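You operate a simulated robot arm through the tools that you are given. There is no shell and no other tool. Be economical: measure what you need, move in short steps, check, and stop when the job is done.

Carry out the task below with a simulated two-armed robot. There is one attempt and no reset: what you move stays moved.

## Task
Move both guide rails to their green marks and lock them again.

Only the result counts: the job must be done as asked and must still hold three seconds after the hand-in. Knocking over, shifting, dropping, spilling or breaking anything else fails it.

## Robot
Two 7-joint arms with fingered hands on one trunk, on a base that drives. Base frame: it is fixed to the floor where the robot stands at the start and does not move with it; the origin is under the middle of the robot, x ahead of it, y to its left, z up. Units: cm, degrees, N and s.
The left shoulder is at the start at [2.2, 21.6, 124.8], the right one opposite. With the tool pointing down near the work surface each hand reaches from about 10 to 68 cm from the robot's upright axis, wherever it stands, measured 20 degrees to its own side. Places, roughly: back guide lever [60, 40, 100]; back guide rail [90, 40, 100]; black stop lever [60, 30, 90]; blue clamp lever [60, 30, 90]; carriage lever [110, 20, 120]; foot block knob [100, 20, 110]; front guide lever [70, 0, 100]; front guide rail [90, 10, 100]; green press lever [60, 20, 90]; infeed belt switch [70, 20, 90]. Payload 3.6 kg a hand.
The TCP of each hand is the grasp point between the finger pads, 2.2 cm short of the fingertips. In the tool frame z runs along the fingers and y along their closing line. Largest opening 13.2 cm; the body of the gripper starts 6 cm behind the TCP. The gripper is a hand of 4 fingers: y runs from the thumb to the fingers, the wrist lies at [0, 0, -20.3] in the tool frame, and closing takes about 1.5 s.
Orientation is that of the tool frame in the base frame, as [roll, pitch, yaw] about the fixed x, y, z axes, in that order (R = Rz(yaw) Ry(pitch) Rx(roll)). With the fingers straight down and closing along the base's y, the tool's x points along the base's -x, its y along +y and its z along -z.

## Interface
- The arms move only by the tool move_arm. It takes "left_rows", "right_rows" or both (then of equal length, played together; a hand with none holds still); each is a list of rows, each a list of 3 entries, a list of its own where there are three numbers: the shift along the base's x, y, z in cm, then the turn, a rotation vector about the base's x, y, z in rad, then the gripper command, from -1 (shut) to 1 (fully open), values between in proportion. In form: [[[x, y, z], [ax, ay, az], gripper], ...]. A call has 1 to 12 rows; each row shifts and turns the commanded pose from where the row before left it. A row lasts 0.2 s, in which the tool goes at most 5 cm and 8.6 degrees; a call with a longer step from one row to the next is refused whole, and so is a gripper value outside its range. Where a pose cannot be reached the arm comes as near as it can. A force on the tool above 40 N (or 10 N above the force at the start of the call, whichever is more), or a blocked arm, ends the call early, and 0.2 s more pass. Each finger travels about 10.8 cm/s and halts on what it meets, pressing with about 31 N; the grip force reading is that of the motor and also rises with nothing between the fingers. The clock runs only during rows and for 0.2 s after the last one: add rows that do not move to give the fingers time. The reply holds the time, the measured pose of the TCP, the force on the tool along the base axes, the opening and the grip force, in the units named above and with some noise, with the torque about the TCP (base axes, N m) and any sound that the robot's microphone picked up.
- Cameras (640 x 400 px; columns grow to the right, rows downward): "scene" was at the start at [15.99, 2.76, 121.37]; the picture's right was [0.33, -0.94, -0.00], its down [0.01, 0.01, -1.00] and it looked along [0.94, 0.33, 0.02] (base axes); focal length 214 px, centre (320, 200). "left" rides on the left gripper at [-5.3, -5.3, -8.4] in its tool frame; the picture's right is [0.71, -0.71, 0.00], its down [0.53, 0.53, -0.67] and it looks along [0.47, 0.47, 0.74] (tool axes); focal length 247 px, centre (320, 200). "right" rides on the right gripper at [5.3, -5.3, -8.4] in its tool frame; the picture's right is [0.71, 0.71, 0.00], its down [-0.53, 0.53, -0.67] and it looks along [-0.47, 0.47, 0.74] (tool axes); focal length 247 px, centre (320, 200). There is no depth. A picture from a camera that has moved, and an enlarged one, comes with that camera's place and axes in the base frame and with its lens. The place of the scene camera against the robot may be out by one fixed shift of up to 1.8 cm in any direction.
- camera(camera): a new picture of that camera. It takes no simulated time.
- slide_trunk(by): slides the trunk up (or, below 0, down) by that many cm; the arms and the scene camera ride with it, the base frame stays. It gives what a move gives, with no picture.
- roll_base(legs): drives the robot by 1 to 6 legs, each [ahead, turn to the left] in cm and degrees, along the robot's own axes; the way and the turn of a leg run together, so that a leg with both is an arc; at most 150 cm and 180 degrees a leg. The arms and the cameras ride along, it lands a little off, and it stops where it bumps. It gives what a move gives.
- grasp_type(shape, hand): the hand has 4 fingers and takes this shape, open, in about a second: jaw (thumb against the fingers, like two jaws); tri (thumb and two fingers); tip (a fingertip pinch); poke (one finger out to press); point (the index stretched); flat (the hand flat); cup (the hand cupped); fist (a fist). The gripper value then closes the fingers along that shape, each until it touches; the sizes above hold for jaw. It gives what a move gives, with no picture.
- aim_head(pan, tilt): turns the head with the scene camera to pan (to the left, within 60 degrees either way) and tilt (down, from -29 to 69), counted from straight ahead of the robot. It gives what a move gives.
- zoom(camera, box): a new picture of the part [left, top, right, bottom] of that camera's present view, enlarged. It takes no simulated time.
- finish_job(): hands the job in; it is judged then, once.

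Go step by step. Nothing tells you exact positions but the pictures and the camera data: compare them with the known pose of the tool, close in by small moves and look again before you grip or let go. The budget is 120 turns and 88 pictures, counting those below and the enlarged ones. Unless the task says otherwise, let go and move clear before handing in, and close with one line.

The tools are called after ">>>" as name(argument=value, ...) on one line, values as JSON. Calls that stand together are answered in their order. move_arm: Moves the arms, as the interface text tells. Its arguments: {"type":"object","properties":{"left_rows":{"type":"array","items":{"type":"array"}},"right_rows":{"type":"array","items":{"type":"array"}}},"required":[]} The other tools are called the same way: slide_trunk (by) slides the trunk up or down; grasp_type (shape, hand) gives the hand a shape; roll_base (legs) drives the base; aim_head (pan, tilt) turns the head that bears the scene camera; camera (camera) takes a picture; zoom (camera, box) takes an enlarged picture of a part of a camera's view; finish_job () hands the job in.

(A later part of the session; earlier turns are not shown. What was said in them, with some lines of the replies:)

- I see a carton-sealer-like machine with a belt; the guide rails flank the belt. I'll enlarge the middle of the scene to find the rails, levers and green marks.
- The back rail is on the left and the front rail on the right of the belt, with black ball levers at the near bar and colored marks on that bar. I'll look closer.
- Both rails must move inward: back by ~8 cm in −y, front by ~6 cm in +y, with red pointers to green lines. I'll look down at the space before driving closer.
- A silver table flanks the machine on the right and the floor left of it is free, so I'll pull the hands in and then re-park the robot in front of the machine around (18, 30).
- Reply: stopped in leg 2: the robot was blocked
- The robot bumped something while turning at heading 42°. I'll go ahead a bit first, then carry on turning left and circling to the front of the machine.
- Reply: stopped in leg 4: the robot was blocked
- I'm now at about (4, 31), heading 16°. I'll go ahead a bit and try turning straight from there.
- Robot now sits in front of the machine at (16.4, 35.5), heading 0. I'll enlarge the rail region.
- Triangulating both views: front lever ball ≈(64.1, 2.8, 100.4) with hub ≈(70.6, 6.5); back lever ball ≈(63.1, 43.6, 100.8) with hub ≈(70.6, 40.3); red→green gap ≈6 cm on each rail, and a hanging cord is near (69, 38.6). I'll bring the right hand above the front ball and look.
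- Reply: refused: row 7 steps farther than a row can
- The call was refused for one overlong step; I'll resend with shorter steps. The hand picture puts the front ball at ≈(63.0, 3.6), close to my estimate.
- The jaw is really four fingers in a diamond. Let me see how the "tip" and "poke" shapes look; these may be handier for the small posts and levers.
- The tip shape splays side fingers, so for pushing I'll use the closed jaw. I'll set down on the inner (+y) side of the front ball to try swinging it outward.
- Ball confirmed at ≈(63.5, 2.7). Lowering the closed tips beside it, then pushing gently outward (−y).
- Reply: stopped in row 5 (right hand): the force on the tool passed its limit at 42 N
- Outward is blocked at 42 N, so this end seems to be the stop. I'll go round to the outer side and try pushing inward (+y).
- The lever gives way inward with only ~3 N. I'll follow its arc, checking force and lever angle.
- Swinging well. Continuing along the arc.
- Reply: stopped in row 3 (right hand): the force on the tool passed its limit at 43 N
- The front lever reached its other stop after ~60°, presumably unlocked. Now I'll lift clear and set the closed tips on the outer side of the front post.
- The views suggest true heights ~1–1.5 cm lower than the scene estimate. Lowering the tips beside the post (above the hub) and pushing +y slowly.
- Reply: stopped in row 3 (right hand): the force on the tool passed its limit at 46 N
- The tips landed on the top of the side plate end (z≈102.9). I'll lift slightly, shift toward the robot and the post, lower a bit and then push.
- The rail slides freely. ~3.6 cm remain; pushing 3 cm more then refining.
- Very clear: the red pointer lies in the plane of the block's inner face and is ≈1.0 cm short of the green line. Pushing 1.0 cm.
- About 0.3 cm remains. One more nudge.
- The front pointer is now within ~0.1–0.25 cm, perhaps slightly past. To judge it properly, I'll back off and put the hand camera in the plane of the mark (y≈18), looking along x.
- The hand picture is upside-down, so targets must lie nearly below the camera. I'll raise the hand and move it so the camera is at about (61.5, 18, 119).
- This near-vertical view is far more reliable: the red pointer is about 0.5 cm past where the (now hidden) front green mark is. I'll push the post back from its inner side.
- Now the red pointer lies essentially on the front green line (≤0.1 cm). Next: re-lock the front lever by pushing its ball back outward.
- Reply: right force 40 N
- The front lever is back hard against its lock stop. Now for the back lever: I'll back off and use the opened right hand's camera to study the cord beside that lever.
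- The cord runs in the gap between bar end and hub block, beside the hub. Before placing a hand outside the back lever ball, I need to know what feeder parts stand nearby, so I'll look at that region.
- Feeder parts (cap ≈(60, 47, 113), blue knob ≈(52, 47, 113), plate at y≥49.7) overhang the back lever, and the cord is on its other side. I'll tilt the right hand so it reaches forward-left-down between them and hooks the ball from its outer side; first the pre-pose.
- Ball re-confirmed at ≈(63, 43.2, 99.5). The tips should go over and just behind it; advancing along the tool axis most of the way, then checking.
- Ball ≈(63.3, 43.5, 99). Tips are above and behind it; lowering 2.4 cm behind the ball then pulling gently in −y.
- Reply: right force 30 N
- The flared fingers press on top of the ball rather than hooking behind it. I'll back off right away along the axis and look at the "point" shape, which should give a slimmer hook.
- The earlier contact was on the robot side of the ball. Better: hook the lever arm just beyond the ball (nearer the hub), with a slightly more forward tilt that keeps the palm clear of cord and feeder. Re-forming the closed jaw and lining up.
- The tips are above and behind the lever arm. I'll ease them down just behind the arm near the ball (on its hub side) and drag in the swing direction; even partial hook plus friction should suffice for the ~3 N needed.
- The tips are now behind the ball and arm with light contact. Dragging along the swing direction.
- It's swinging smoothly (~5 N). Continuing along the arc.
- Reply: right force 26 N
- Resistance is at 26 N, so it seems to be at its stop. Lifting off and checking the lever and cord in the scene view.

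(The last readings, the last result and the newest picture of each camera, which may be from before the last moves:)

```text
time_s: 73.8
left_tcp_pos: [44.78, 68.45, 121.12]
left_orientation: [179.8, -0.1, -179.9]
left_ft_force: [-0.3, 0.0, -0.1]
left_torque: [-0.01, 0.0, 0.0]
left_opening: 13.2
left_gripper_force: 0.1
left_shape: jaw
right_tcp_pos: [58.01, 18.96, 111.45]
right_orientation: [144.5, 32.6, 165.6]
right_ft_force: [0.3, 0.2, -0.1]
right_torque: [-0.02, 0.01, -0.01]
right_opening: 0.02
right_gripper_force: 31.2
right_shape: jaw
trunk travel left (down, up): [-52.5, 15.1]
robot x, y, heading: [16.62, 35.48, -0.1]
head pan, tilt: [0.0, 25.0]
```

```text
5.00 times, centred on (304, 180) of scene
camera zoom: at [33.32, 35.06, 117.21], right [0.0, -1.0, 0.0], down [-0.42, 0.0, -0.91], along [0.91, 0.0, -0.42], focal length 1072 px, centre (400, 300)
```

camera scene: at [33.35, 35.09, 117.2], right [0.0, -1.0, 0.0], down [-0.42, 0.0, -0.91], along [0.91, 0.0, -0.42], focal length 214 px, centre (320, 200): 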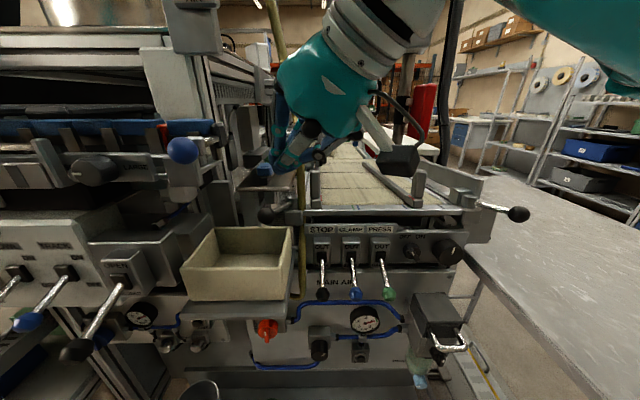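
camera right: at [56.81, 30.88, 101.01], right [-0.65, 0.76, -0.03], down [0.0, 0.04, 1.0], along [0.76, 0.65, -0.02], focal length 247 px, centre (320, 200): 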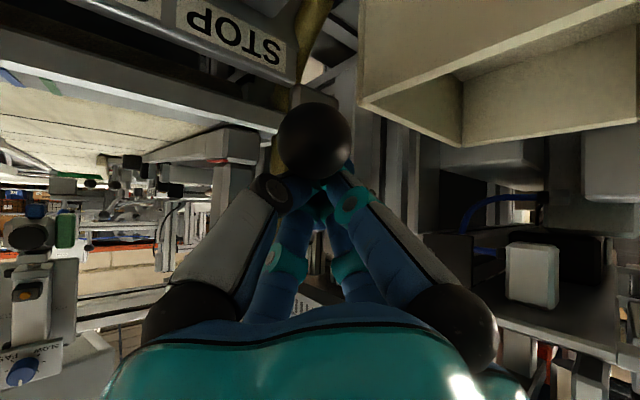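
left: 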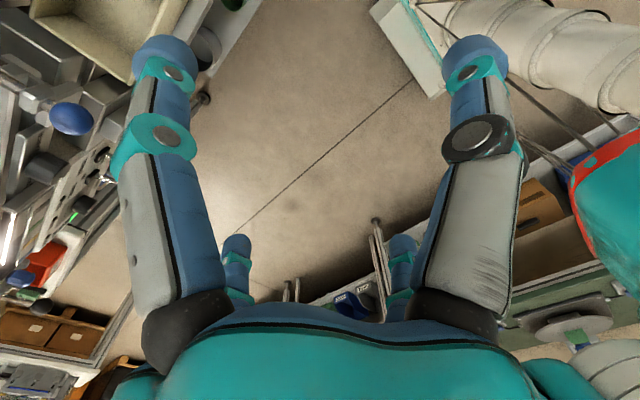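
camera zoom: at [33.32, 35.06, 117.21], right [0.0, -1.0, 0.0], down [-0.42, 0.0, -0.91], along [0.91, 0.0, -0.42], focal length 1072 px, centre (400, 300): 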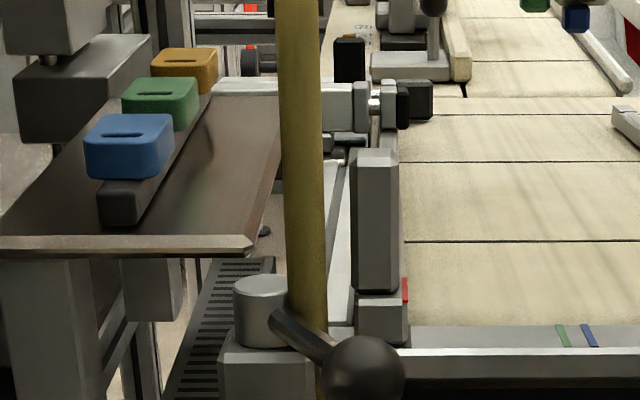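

The back lever is unlocked (ball at ≈(64, 36), arm passing in front of the cord). There's no room to push between cord and post, so I'll press lightly on top of the back post with tilted fingertips, slightly overhanging its outer edge, and drag it inward.

>>> move_arm(right_rows=[[[2.4, 3.2, 0], [0, 0, 0], -1], [[2.4, 3.2, 0], [0, 0, 0], -1], [[2.4, 3.2, 0], [0, 0, 0], -1], [[2.4, 3.2, -1], [0, 0, 0], -1], [[2.2, 3.4, -1], [0, 0, 0], -1], [[0, 0, -0.8], [0, 0, 0], -1], [[0, 0, 0], [0, 0, 0], -1]])

>>> camera(camera="right")

>>> zoom(camera="scene", box=[240, 120, 400, 220])

```text
time_s: 75.4
left_tcp_pos: [44.93, 68.57, 121.06]
left_orientation: [179.8, 0.0, -179.9]
left_ft_force: [-0.3, -0.4, -0.2]
left_torque: [-0.03, -0.01, 0.0]
left_opening: 13.2
left_gripper_force: 0.0
left_shape: jaw
right_tcp_pos: [69.65, 35.08, 108.64]
right_orientation: [144.7, 32.6, 165.6]
right_ft_force: [-0.8, 0.2, 0.6]
right_torque: [0.02, 0.04, 0.0]
right_opening: 0.0
right_gripper_force: 30.8
right_shape: jaw
trunk travel left (down, up): [-52.5, 15.1]
robot x, y, heading: [16.72, 35.56, -0.2]
head pan, tilt: [0.0, 25.0]
```

```text
29 pictures are left
camera right: at [61.29, 27.84, 108.85], right [-0.65, 0.76, -0.04], down [0.0, 0.04, 1.0], along [0.76, 0.65, -0.03], focal length 247 px, centre (320, 200)
```

right: 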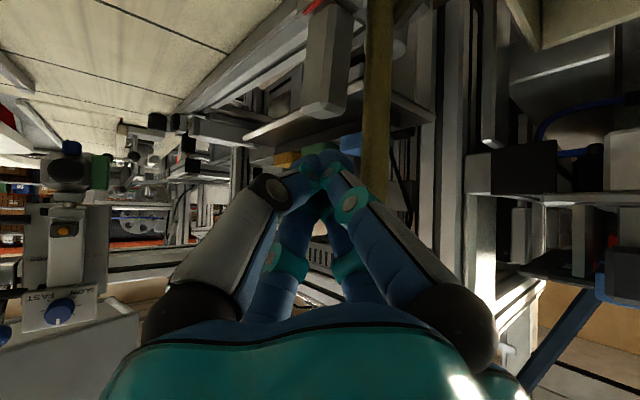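

```text
4.00 times, centred on (320, 170) of scene
camera zoom: at [33.41, 35.17, 117.19], right [0.0, -1.0, 0.0], down [-0.42, 0.0, -0.91], along [0.91, 0.0, -0.42], focal length 858 px, centre (320, 320)
```

zoom: 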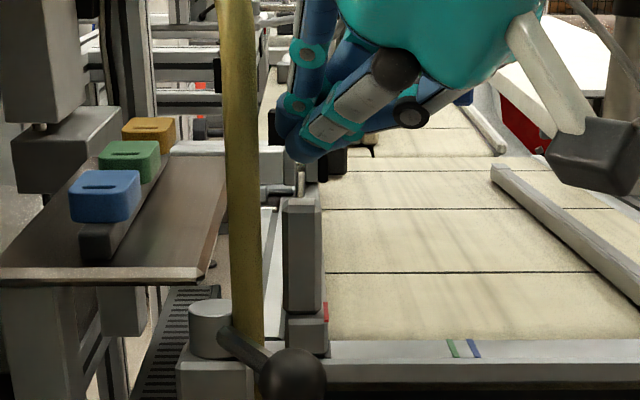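

Tips are right over the back post. Shifting 0.3 cm outward and lowering until light contact.

>>> move_arm(right_rows=[[[0, 0.35, -0.8], [0, 0, 0], -1], [[0, 0, -0.8], [0, 0, 0], -1], [[0, 0, -0.5], [0, 0, 0], -1], [[0, 0, -0.4], [0, 0, 0], -1], [[0, 0, -0.3], [0, 0, 0], -1]])

```text
time_s: 76.6
left_tcp_pos: [44.71, 68.57, 121.21]
left_orientation: [179.8, 0.1, -180.0]
left_ft_force: [0.5, -0.2, -1.2]
left_torque: [0.04, 0.01, 0.03]
left_opening: 13.21
left_gripper_force: 0.1
left_shape: jaw
right_tcp_pos: [69.7, 35.56, 106.53]
right_orientation: [144.2, 32.9, 165.3]
right_ft_force: [-0.6, -2.2, 18.3]
right_torque: [0.12, -0.16, -0.01]
right_opening: 0.03
right_gripper_force: 31.1
right_shape: jaw
trunk travel left (down, up): [-52.5, 15.1]
robot x, y, heading: [16.78, 35.47, -0.2]
head pan, tilt: [0.0, 25.0]
```

Contact at 18 N. Dragging in −y.

>>> move_arm(right_rows=[[[0, -0.5, 0], [0, 0, 0], -1], [[0, -0.5, 0], [0, 0, 0], -1], [[0, -0.5, 0], [0, 0, 0], -1], [[0, -0.5, 0], [0, 0, 0], -1]])

>>> zoom(camera="scene", box=[272, 140, 400, 220])

```text
time_s: 77.6
left_tcp_pos: [44.56, 68.53, 121.18]
left_orientation: [179.8, 0.1, -179.9]
left_ft_force: [-0.4, 0.1, -0.7]
left_torque: [0.01, 0.01, 0.0]
left_opening: 13.2
left_gripper_force: 0.0
left_shape: jaw
right_tcp_pos: [69.69, 33.5, 106.34]
right_orientation: [144.2, 32.7, 165.3]
right_ft_force: [3.3, 0.0, 25.3]
right_torque: [0.24, -0.31, -0.01]
right_opening: 0.01
right_gripper_force: 30.5
right_shape: jaw
trunk travel left (down, up): [-52.5, 15.1]
robot x, y, heading: [16.88, 35.66, 0.1]
head pan, tilt: [0.0, 25.0]
```

```text
5.00 times, centred on (336, 180) of scene
camera zoom: at [33.23, 35.15, 117.23], right [0.0, -1.0, 0.0], down [-0.42, 0.0, -0.91], along [0.91, 0.0, -0.42], focal length 1072 px, centre (240, 300)
```

zoom: 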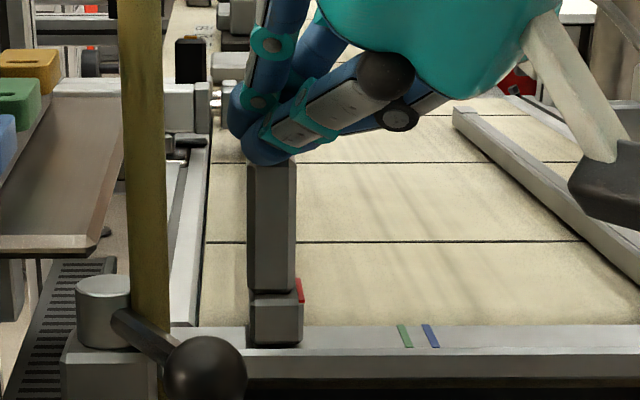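

Dragging works: ~3.9 cm remain. Continuing 3.3 cm with slightly less pressure.

>>> move_arm(right_rows=[[[0, -0.55, 0.15], [0, 0, 0], -1], [[0, -0.55, 0], [0, 0, 0], -1], [[0, -0.55, 0], [0, 0, 0], -1], [[0, -0.55, 0], [0, 0, 0], -1], [[0, -0.55, 0], [0, 0, 0], -1], [[0, -0.5, 0], [0, 0, 0], -1]])

>>> zoom(camera="scene", box=[304, 170, 368, 210])

```text
time_s: 79.0
left_tcp_pos: [44.75, 68.57, 121.04]
left_orientation: [179.8, 0.0, -179.9]
left_ft_force: [-0.5, -0.3, -0.4]
left_torque: [-0.01, -0.02, 0.01]
left_opening: 13.2
left_gripper_force: 0.0
left_shape: jaw
right_tcp_pos: [69.7, 30.38, 106.47]
right_orientation: [144.3, 32.7, 165.4]
right_ft_force: [5.8, 1.3, 20.6]
right_torque: [0.21, -0.33, -0.05]
right_opening: 0.0
right_gripper_force: 31.1
right_shape: jaw
trunk travel left (down, up): [-52.5, 15.1]
robot x, y, heading: [16.61, 35.63, 0.0]
head pan, tilt: [0.0, 25.0]
```

```text
10.00 times, centred on (336, 190) of scene
camera zoom: at [33.3, 35.17, 117.21], right [0.0, -1.0, 0.0], down [-0.42, 0.0, -0.91], along [0.91, 0.0, -0.42], focal length 2145 px, centre (160, 300)
```

zoom: 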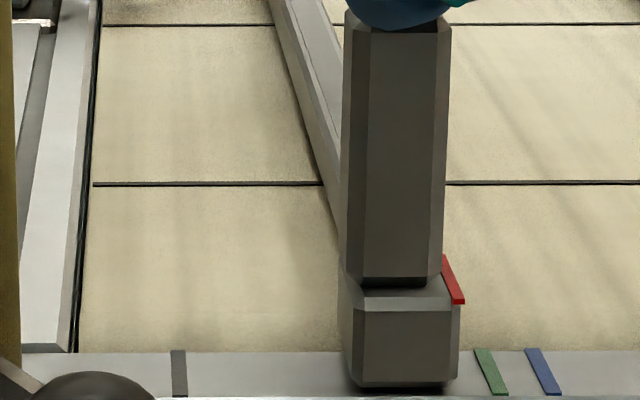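

About 0.83 cm remains by the same depth ratio seen on the front rail. Dragging 0.8 cm.

>>> move_arm(right_rows=[[[0, -0.3, 0], [0, 0, 0], -1], [[0, -0.25, 0], [0, 0, 0], -1], [[0, -0.25, 0], [0, 0, 0], -1], [[0, 0, 0], [0, 0, 0], -1]])

>>> zoom(camera="scene", box=[304, 170, 368, 210])

```text
time_s: 80.0
left_tcp_pos: [44.72, 68.58, 121.12]
left_orientation: [179.8, 0.0, -179.8]
left_ft_force: [0.8, 0.3, -0.4]
left_torque: [-0.04, -0.01, 0.01]
left_opening: 13.21
left_gripper_force: 0.2
left_shape: jaw
right_tcp_pos: [69.75, 29.47, 106.42]
right_orientation: [144.3, 32.8, 165.4]
right_ft_force: [6.8, 1.4, 19.6]
right_torque: [0.26, -0.35, -0.07]
right_opening: 0.0
right_gripper_force: 30.7
right_shape: jaw
trunk travel left (down, up): [-52.5, 15.1]
robot x, y, heading: [17.03, 35.51, -0.1]
head pan, tilt: [0.0, 25.0]
```

```text
10.00 times, centred on (336, 190) of scene
camera zoom: at [33.31, 35.16, 117.21], right [0.0, -1.0, 0.0], down [-0.42, 0.0, -0.91], along [0.91, 0.0, -0.42], focal length 2145 px, centre (160, 300)
```

zoom: 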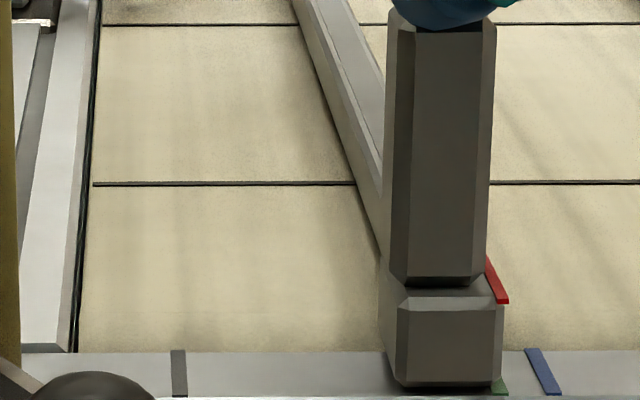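

Red now sits at the predicted spot. I'll lift off and return the hand to vertical with the camera looking along x to verify from above.

>>> move_arm(right_rows=[[[0, 0, 1.5], [0, 0, 0], -1], [[0, 0, 4], [0, 0, 0], -1], [[0, 0, 2], [0.012, 0.068, 0.053], -1], [[0, 0, 0], [0.012, 0.068, 0.053], -1], [[0, 0, 0], [-0.0945, 0.0728, 0], -1], [[0, 0, 0], [-0.0945, 0.0728, 0], -1], [[0, 0, 0], [-0.0945, 0.0728, 0], -1], [[0, 0, 0], [-0.0945, 0.0728, 0], -1], [[0, 0, 0], [-0.0945, 0.0728, 0], -1], [[0, 0, 0], [-0.0945, 0.0728, 0], -1]])

>>> move_arm(right_rows=[[[0, 0, 0], [0, 0, -0.13], -1], [[0, 0, 0], [0, 0, -0.13], -1], [[0, 0, 0], [0, 0, -0.13], -1], [[0, 0, 0], [0, 0, -0.13], -1], [[0, 0, -1], [0, 0, -0.13], -1], [[-0.8, -0.5, -1.5], [0, 0, -0.135], -1], [[0, 0, 0], [0, 0, 0], -1]])

>>> camera(camera="right")

```text
time_s: 82.2
left_tcp_pos: [44.9, 68.58, 121.06]
left_orientation: [179.7, -0.1, -179.8]
left_ft_force: [0.3, 0.6, -0.5]
left_torque: [-0.03, -0.01, -0.02]
left_opening: 13.18
left_gripper_force: 0.0
left_shape: jaw
right_tcp_pos: [69.74, 29.49, 113.72]
right_orientation: [179.9, 1.2, 180.0]
right_ft_force: [0.4, -0.1, -0.3]
right_torque: [-0.03, 0.01, 0.02]
right_opening: 0.0
right_gripper_force: 30.6
right_shape: jaw
trunk travel left (down, up): [-52.5, 15.1]
robot x, y, heading: [16.79, 35.61, -0.2]
head pan, tilt: [0.0, 25.0]
```

```text
time_s: 83.8
left_tcp_pos: [45.05, 68.48, 121.05]
left_orientation: [179.7, 0.0, -179.9]
left_ft_force: [-0.2, -0.3, -0.3]
left_torque: [-0.02, 0.02, -0.01]
left_opening: 13.21
left_gripper_force: 0.1
left_shape: jaw
right_tcp_pos: [68.9, 28.92, 111.16]
right_orientation: [179.6, 1.2, 134.8]
right_ft_force: [-0.1, 0.1, 0.0]
right_torque: [-0.02, -0.02, -0.01]
right_opening: 0.01
right_gripper_force: 30.7
right_shape: jaw
trunk travel left (down, up): [-52.5, 15.1]
robot x, y, heading: [16.45, 35.77, -0.1]
head pan, tilt: [0.0, 25.0]
```

```text
24 pictures are left
camera right: at [61.32, 29.14, 119.28], right [0.0, 1.0, -0.01], down [0.73, 0.01, 0.68], along [0.68, -0.01, -0.73], focal length 247 px, centre (320, 200)
```

right: 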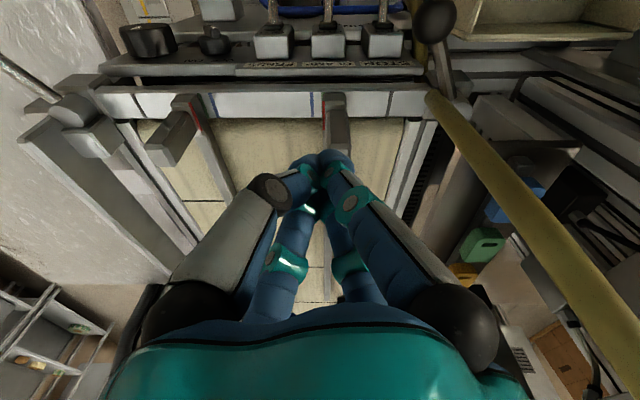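

>>> zoom(camera="right", box=[280, 70, 376, 130])

```text
6.67 times, centred on (328, 100) of right
camera zoom: at [61.32, 29.14, 119.28], right [0.0, 1.0, -0.01], down [0.73, 0.01, 0.68], along [0.68, -0.01, -0.73], focal length 1646 px, centre (267, 867)
```

zoom: 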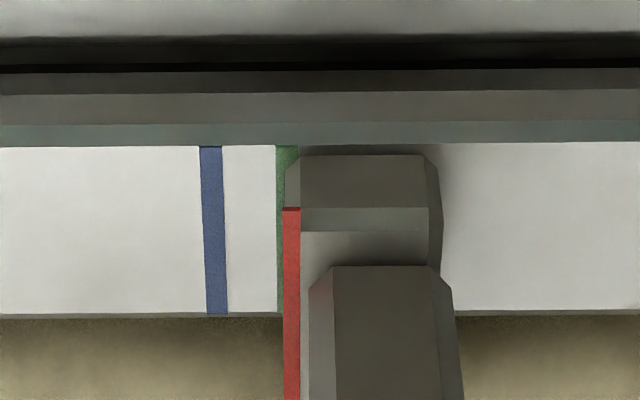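

The back red pointer lies exactly on the green line. Now re-lock the back lever: tilt the hand moderately, set the tips on the inner (−y) side of the ball and push it back outward.

>>> move_arm(right_rows=[[[-1, 0.7, 0], [0.091, -0.078, 0], -1], [[-1, 0.7, 0], [0.091, -0.078, 0], -1], [[-1, 0.7, 0], [0.091, -0.078, 0], -1], [[-1, 0.6, 0], [0.091, -0.078, 0], -1], [[0, 0, -4], [0, 0, 0], -1], [[0, 0, -4], [0, 0, 0], -1], [[0, 0, 0], [0, 0, 0], -1]])

>>> camera(camera="right")

>>> zoom(camera="scene", box=[240, 140, 368, 220])

```text
time_s: 85.4
left_tcp_pos: [44.99, 68.5, 121.07]
left_orientation: [179.8, 0.1, -179.9]
left_ft_force: [-0.4, -0.3, 0.0]
left_torque: [-0.01, -0.01, 0.01]
left_opening: 13.19
left_gripper_force: 0.1
left_shape: jaw
right_tcp_pos: [64.97, 31.61, 103.23]
right_orientation: [152.3, -0.9, 134.9]
right_ft_force: [0.2, 0.5, 0.2]
right_torque: [0.02, 0.02, -0.01]
right_opening: 0.0
right_gripper_force: 31.4
right_shape: jaw
trunk travel left (down, up): [-52.5, 15.1]
robot x, y, heading: [16.71, 35.24, -0.1]
head pan, tilt: [0.0, 25.0]
```

```text
22 pictures are left
camera right: at [55.34, 29.29, 108.1], right [-0.05, 0.94, 0.34], down [0.49, -0.27, 0.83], along [0.87, 0.21, -0.45], focal length 247 px, centre (320, 200)
```

right: 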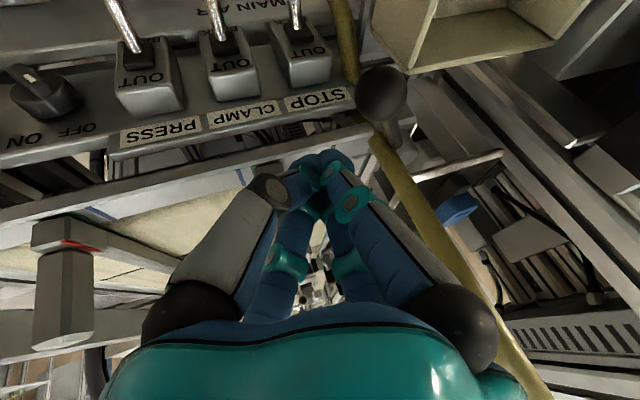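

```text
5.00 times, centred on (304, 180) of scene
camera zoom: at [33.4, 35.15, 117.19], right [0.0, -1.0, 0.0], down [-0.42, 0.0, -0.91], along [0.91, 0.0, -0.42], focal length 1072 px, centre (400, 300)
```

zoom: 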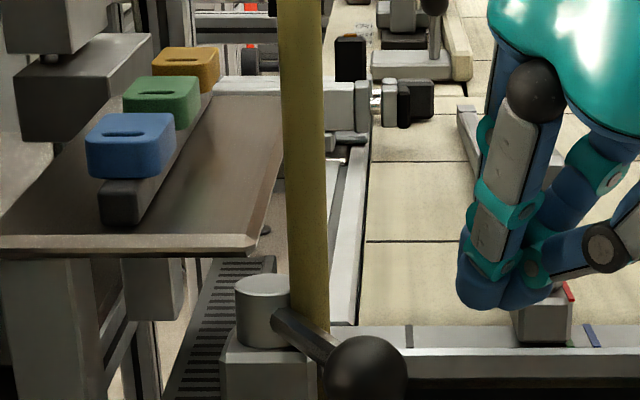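

Ball at ≈(63.6, 36.3). Lowering and pushing along the arc.

>>> move_arm(right_rows=[[[0, 0, -1.1], [0, 0, 0], -1], [[0, 0, -1.1], [0, 0, 0], -1], [[-0.2, 0.7, 0], [0, 0, 0], -1], [[-0.3, 0.7, 0], [0, 0, 0], -1], [[-0.4, 0.7, 0], [0, 0, 0], -1], [[-0.4, 0.7, 0], [0, 0, 0], -1], [[-0.4, 0.7, 0], [0, 0, 0], -1], [[-0.3, 0.7, 0], [0, 0, 0], -1]])

>>> camera(camera="right")

```text
time_s: 87.2
left_tcp_pos: [44.85, 68.5, 121.04]
left_orientation: [179.8, 0.0, -179.9]
left_ft_force: [0.7, 0.3, 0.3]
left_torque: [0.0, -0.06, 0.0]
left_opening: 13.2
left_gripper_force: 0.0
left_shape: jaw
right_tcp_pos: [62.79, 36.04, 101.02]
right_orientation: [152.3, -0.9, 134.9]
right_ft_force: [-0.9, -0.4, 0.9]
right_torque: [0.0, -0.01, 0.02]
right_opening: 0.0
right_gripper_force: 31.2
right_shape: jaw
trunk travel left (down, up): [-52.5, 15.1]
robot x, y, heading: [16.73, 35.74, -0.2]
head pan, tilt: [0.0, 25.0]
```

```text
20 pictures are left
camera right: at [53.23, 33.61, 105.93], right [-0.05, 0.94, 0.34], down [0.49, -0.27, 0.83], along [0.87, 0.21, -0.45], focal length 247 px, centre (320, 200)
```

right: 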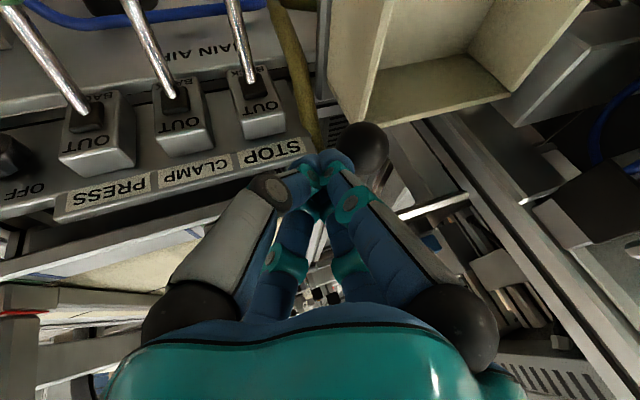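

>>> move_arm(right_rows=[[[-0.2, 0.7, 0], [0, 0, 0], -1], [[-0.1, 0.7, 0], [0, 0, 0], -1], [[0, 0.7, 0], [0, 0, 0], -1], [[0, 0.7, 0], [0, 0, 0], -1], [[0.1, 0.7, 0], [0, 0, 0], -1]])

>>> camera(camera="right")

```text
time_s: 88.4
left_tcp_pos: [44.8, 68.44, 121.02]
left_orientation: [179.7, 0.0, -180.0]
left_ft_force: [0.7, 0.5, 0.2]
left_torque: [-0.01, 0.02, -0.01]
left_opening: 13.21
left_gripper_force: 0.1
left_shape: jaw
right_tcp_pos: [62.66, 39.4, 100.96]
right_orientation: [152.3, -0.9, 135.0]
right_ft_force: [0.5, -1.4, 0.1]
right_torque: [0.01, 0.0, 0.02]
right_opening: 0.01
right_gripper_force: 30.7
right_shape: jaw
trunk travel left (down, up): [-52.5, 15.1]
robot x, y, heading: [16.63, 35.71, -0.2]
head pan, tilt: [0.0, 25.0]
```

```text
19 pictures are left
camera right: at [52.99, 37.1, 105.92], right [-0.05, 0.94, 0.34], down [0.49, -0.27, 0.83], along [0.87, 0.21, -0.45], focal length 247 px, centre (320, 200)
```

right: 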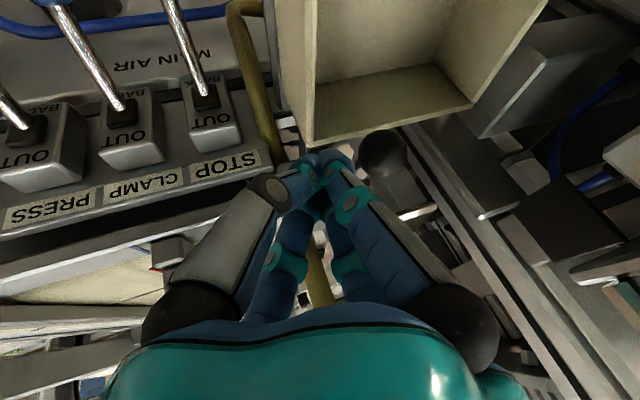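

>>> move_arm(right_rows=[[[0.1, 0.6, 0], [0, 0, 0], -1], [[0.15, 0.6, 0], [0, 0, 0], -1], [[0.2, 0.6, 0], [0, 0, 0], -1], [[0.2, 0.5, 0], [0, 0, 0], -1], [[0.2, 0.5, 0], [0, 0, 0], -1]])

>>> camera(camera="right")

```text
time_s: 89.7
left_tcp_pos: [44.91, 68.46, 121.21]
left_orientation: [179.9, 0.1, -179.9]
left_ft_force: [0.1, 0.5, 0.6]
left_torque: [-0.04, 0.04, 0.0]
left_opening: 13.19
left_gripper_force: 0.1
left_shape: jaw
right_tcp_pos: [64.02, 41.29, 100.68]
right_orientation: [153.3, -0.1, 133.9]
right_ft_force: [-0.7, -19.7, 6.2]
right_torque: [-0.27, 0.0, -0.01]
right_opening: 0.0
right_gripper_force: 31.4
right_shape: jaw
trunk travel left (down, up): [-52.5, 15.1]
robot x, y, heading: [16.47, 35.54, -0.3]
head pan, tilt: [0.0, 25.0]
stopped in row 5 (right hand): the force on the tool passed its limit at 41 N (the readings are from after the stop); the commanded pose is now the measured one
```

```text
18 pictures are left
camera right: at [54.25, 39.12, 105.8], right [-0.03, 0.95, 0.32], down [0.49, -0.26, 0.83], along [0.87, 0.18, -0.45], focal length 247 px, centre (320, 200)
```

right: 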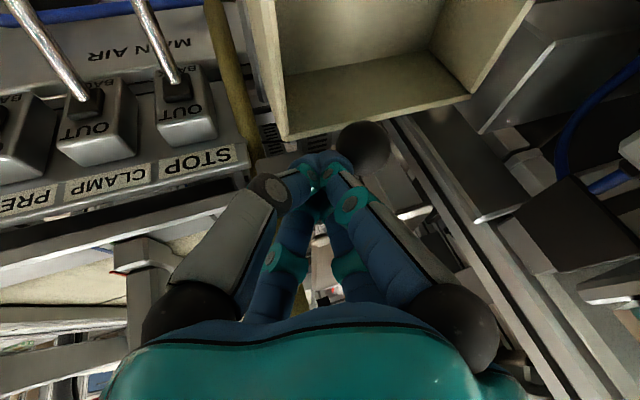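

The back lever hit its lock stop at ≈(63.3, 43.8), its original position. Backing away and checking everything.

>>> move_arm(right_rows=[[[-0.2, -1.2, 0.3], [0, 0, 0], -1], [[-0.5, -1.5, 2], [0, 0, 0], -1], [[-1, -1.5, 4], [0, 0, 0], -1], [[-2, -3, 3], [0, 0, 0], -1], [[-3, -3.5, 0], [0, 0, 0], -1], [[-3, -3.5, 0], [0, 0, 0], -1], [[-3, -3.5, 0], [0, 0, 0], -1]])

>>> camera(camera="scene")

>>> zoom(camera="scene", box=[240, 140, 400, 240])

```text
time_s: 91.3
left_tcp_pos: [44.67, 68.38, 121.14]
left_orientation: [179.8, 0.0, -179.9]
left_ft_force: [-0.3, 0.4, -0.6]
left_torque: [0.01, -0.01, -0.02]
left_opening: 13.2
left_gripper_force: 0.0
left_shape: jaw
right_tcp_pos: [50.82, 23.64, 109.91]
right_orientation: [153.1, -0.4, 134.4]
right_ft_force: [0.3, -0.8, -0.8]
right_torque: [0.04, -0.01, -0.03]
right_opening: 0.0
right_gripper_force: 31.0
right_shape: jaw
trunk travel left (down, up): [-52.5, 15.1]
robot x, y, heading: [16.85, 35.34, -0.3]
head pan, tilt: [0.0, 25.0]
```

```text
17 pictures are left
camera scene: at [33.32, 35.06, 117.21], right [0.0, -1.0, 0.0], down [-0.42, 0.0, -0.91], along [0.91, 0.0, -0.42], focal length 214 px, centre (320, 200)
```

scene: 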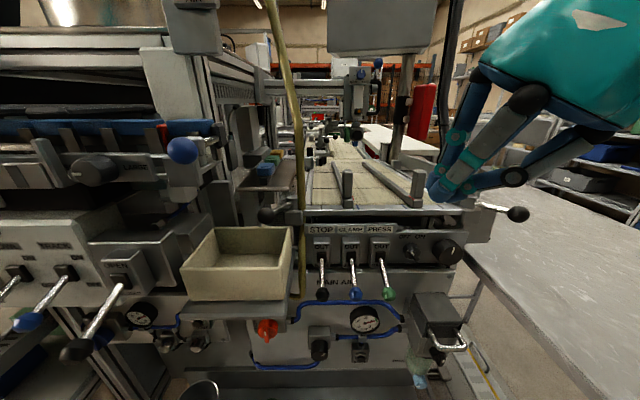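

```text
4.00 times, centred on (320, 190) of scene
camera zoom: at [33.32, 35.06, 117.21], right [0.0, -1.0, 0.0], down [-0.42, 0.0, -0.91], along [0.91, 0.0, -0.42], focal length 858 px, centre (320, 240)
```

zoom: 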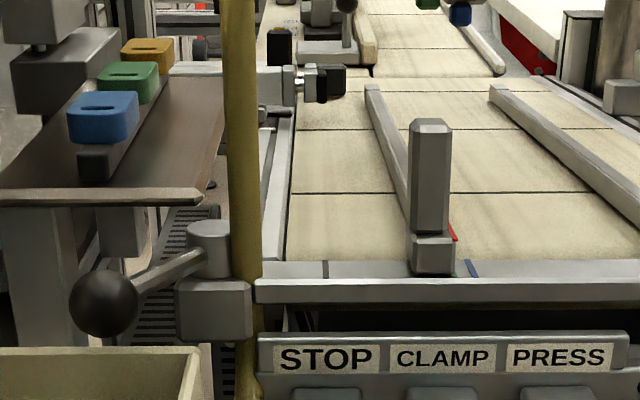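

Both levers look locked and everything else is in place. One last check of both pointers after locking.

>>> zoom(camera="scene", box=[304, 170, 368, 210])

>>> zoom(camera="scene", box=[380, 180, 444, 220])

```text
10.00 times, centred on (336, 190) of scene
camera zoom: at [33.32, 35.06, 117.21], right [0.0, -1.0, 0.0], down [-0.42, 0.0, -0.91], along [0.91, 0.0, -0.42], focal length 2145 px, centre (160, 300)
```

zoom: 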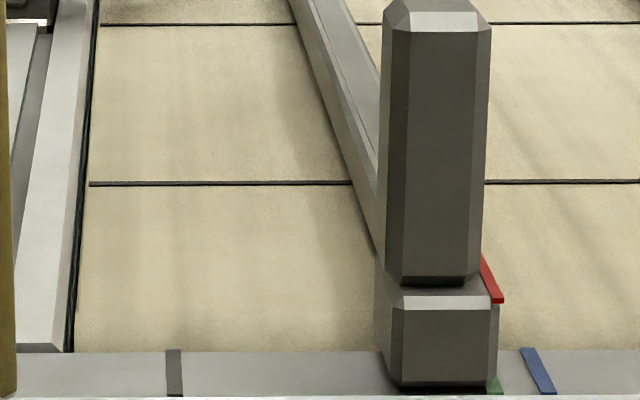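

```text
10.00 times, centred on (412, 200) of scene
camera zoom: at [33.32, 35.06, 117.21], right [0.0, -1.0, 0.0], down [-0.42, 0.0, -0.91], along [0.91, 0.0, -0.42], focal length 2145 px, centre (-600, 200)
```

zoom: 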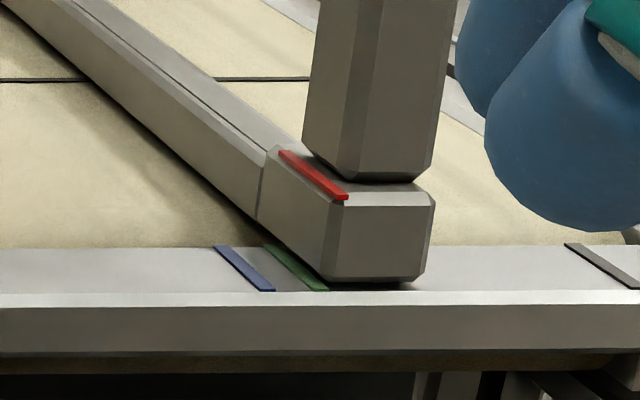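

Both rails stay on their green marks, both levers are back at their locked positions, and the hands are clear. Handing in.

>>> finish_job()

```text
The job is handed in.
```

Both guide rails are on their green marks, to within about 0.1 cm, and both levers are pushed back to their lock stops. The job is handed in.
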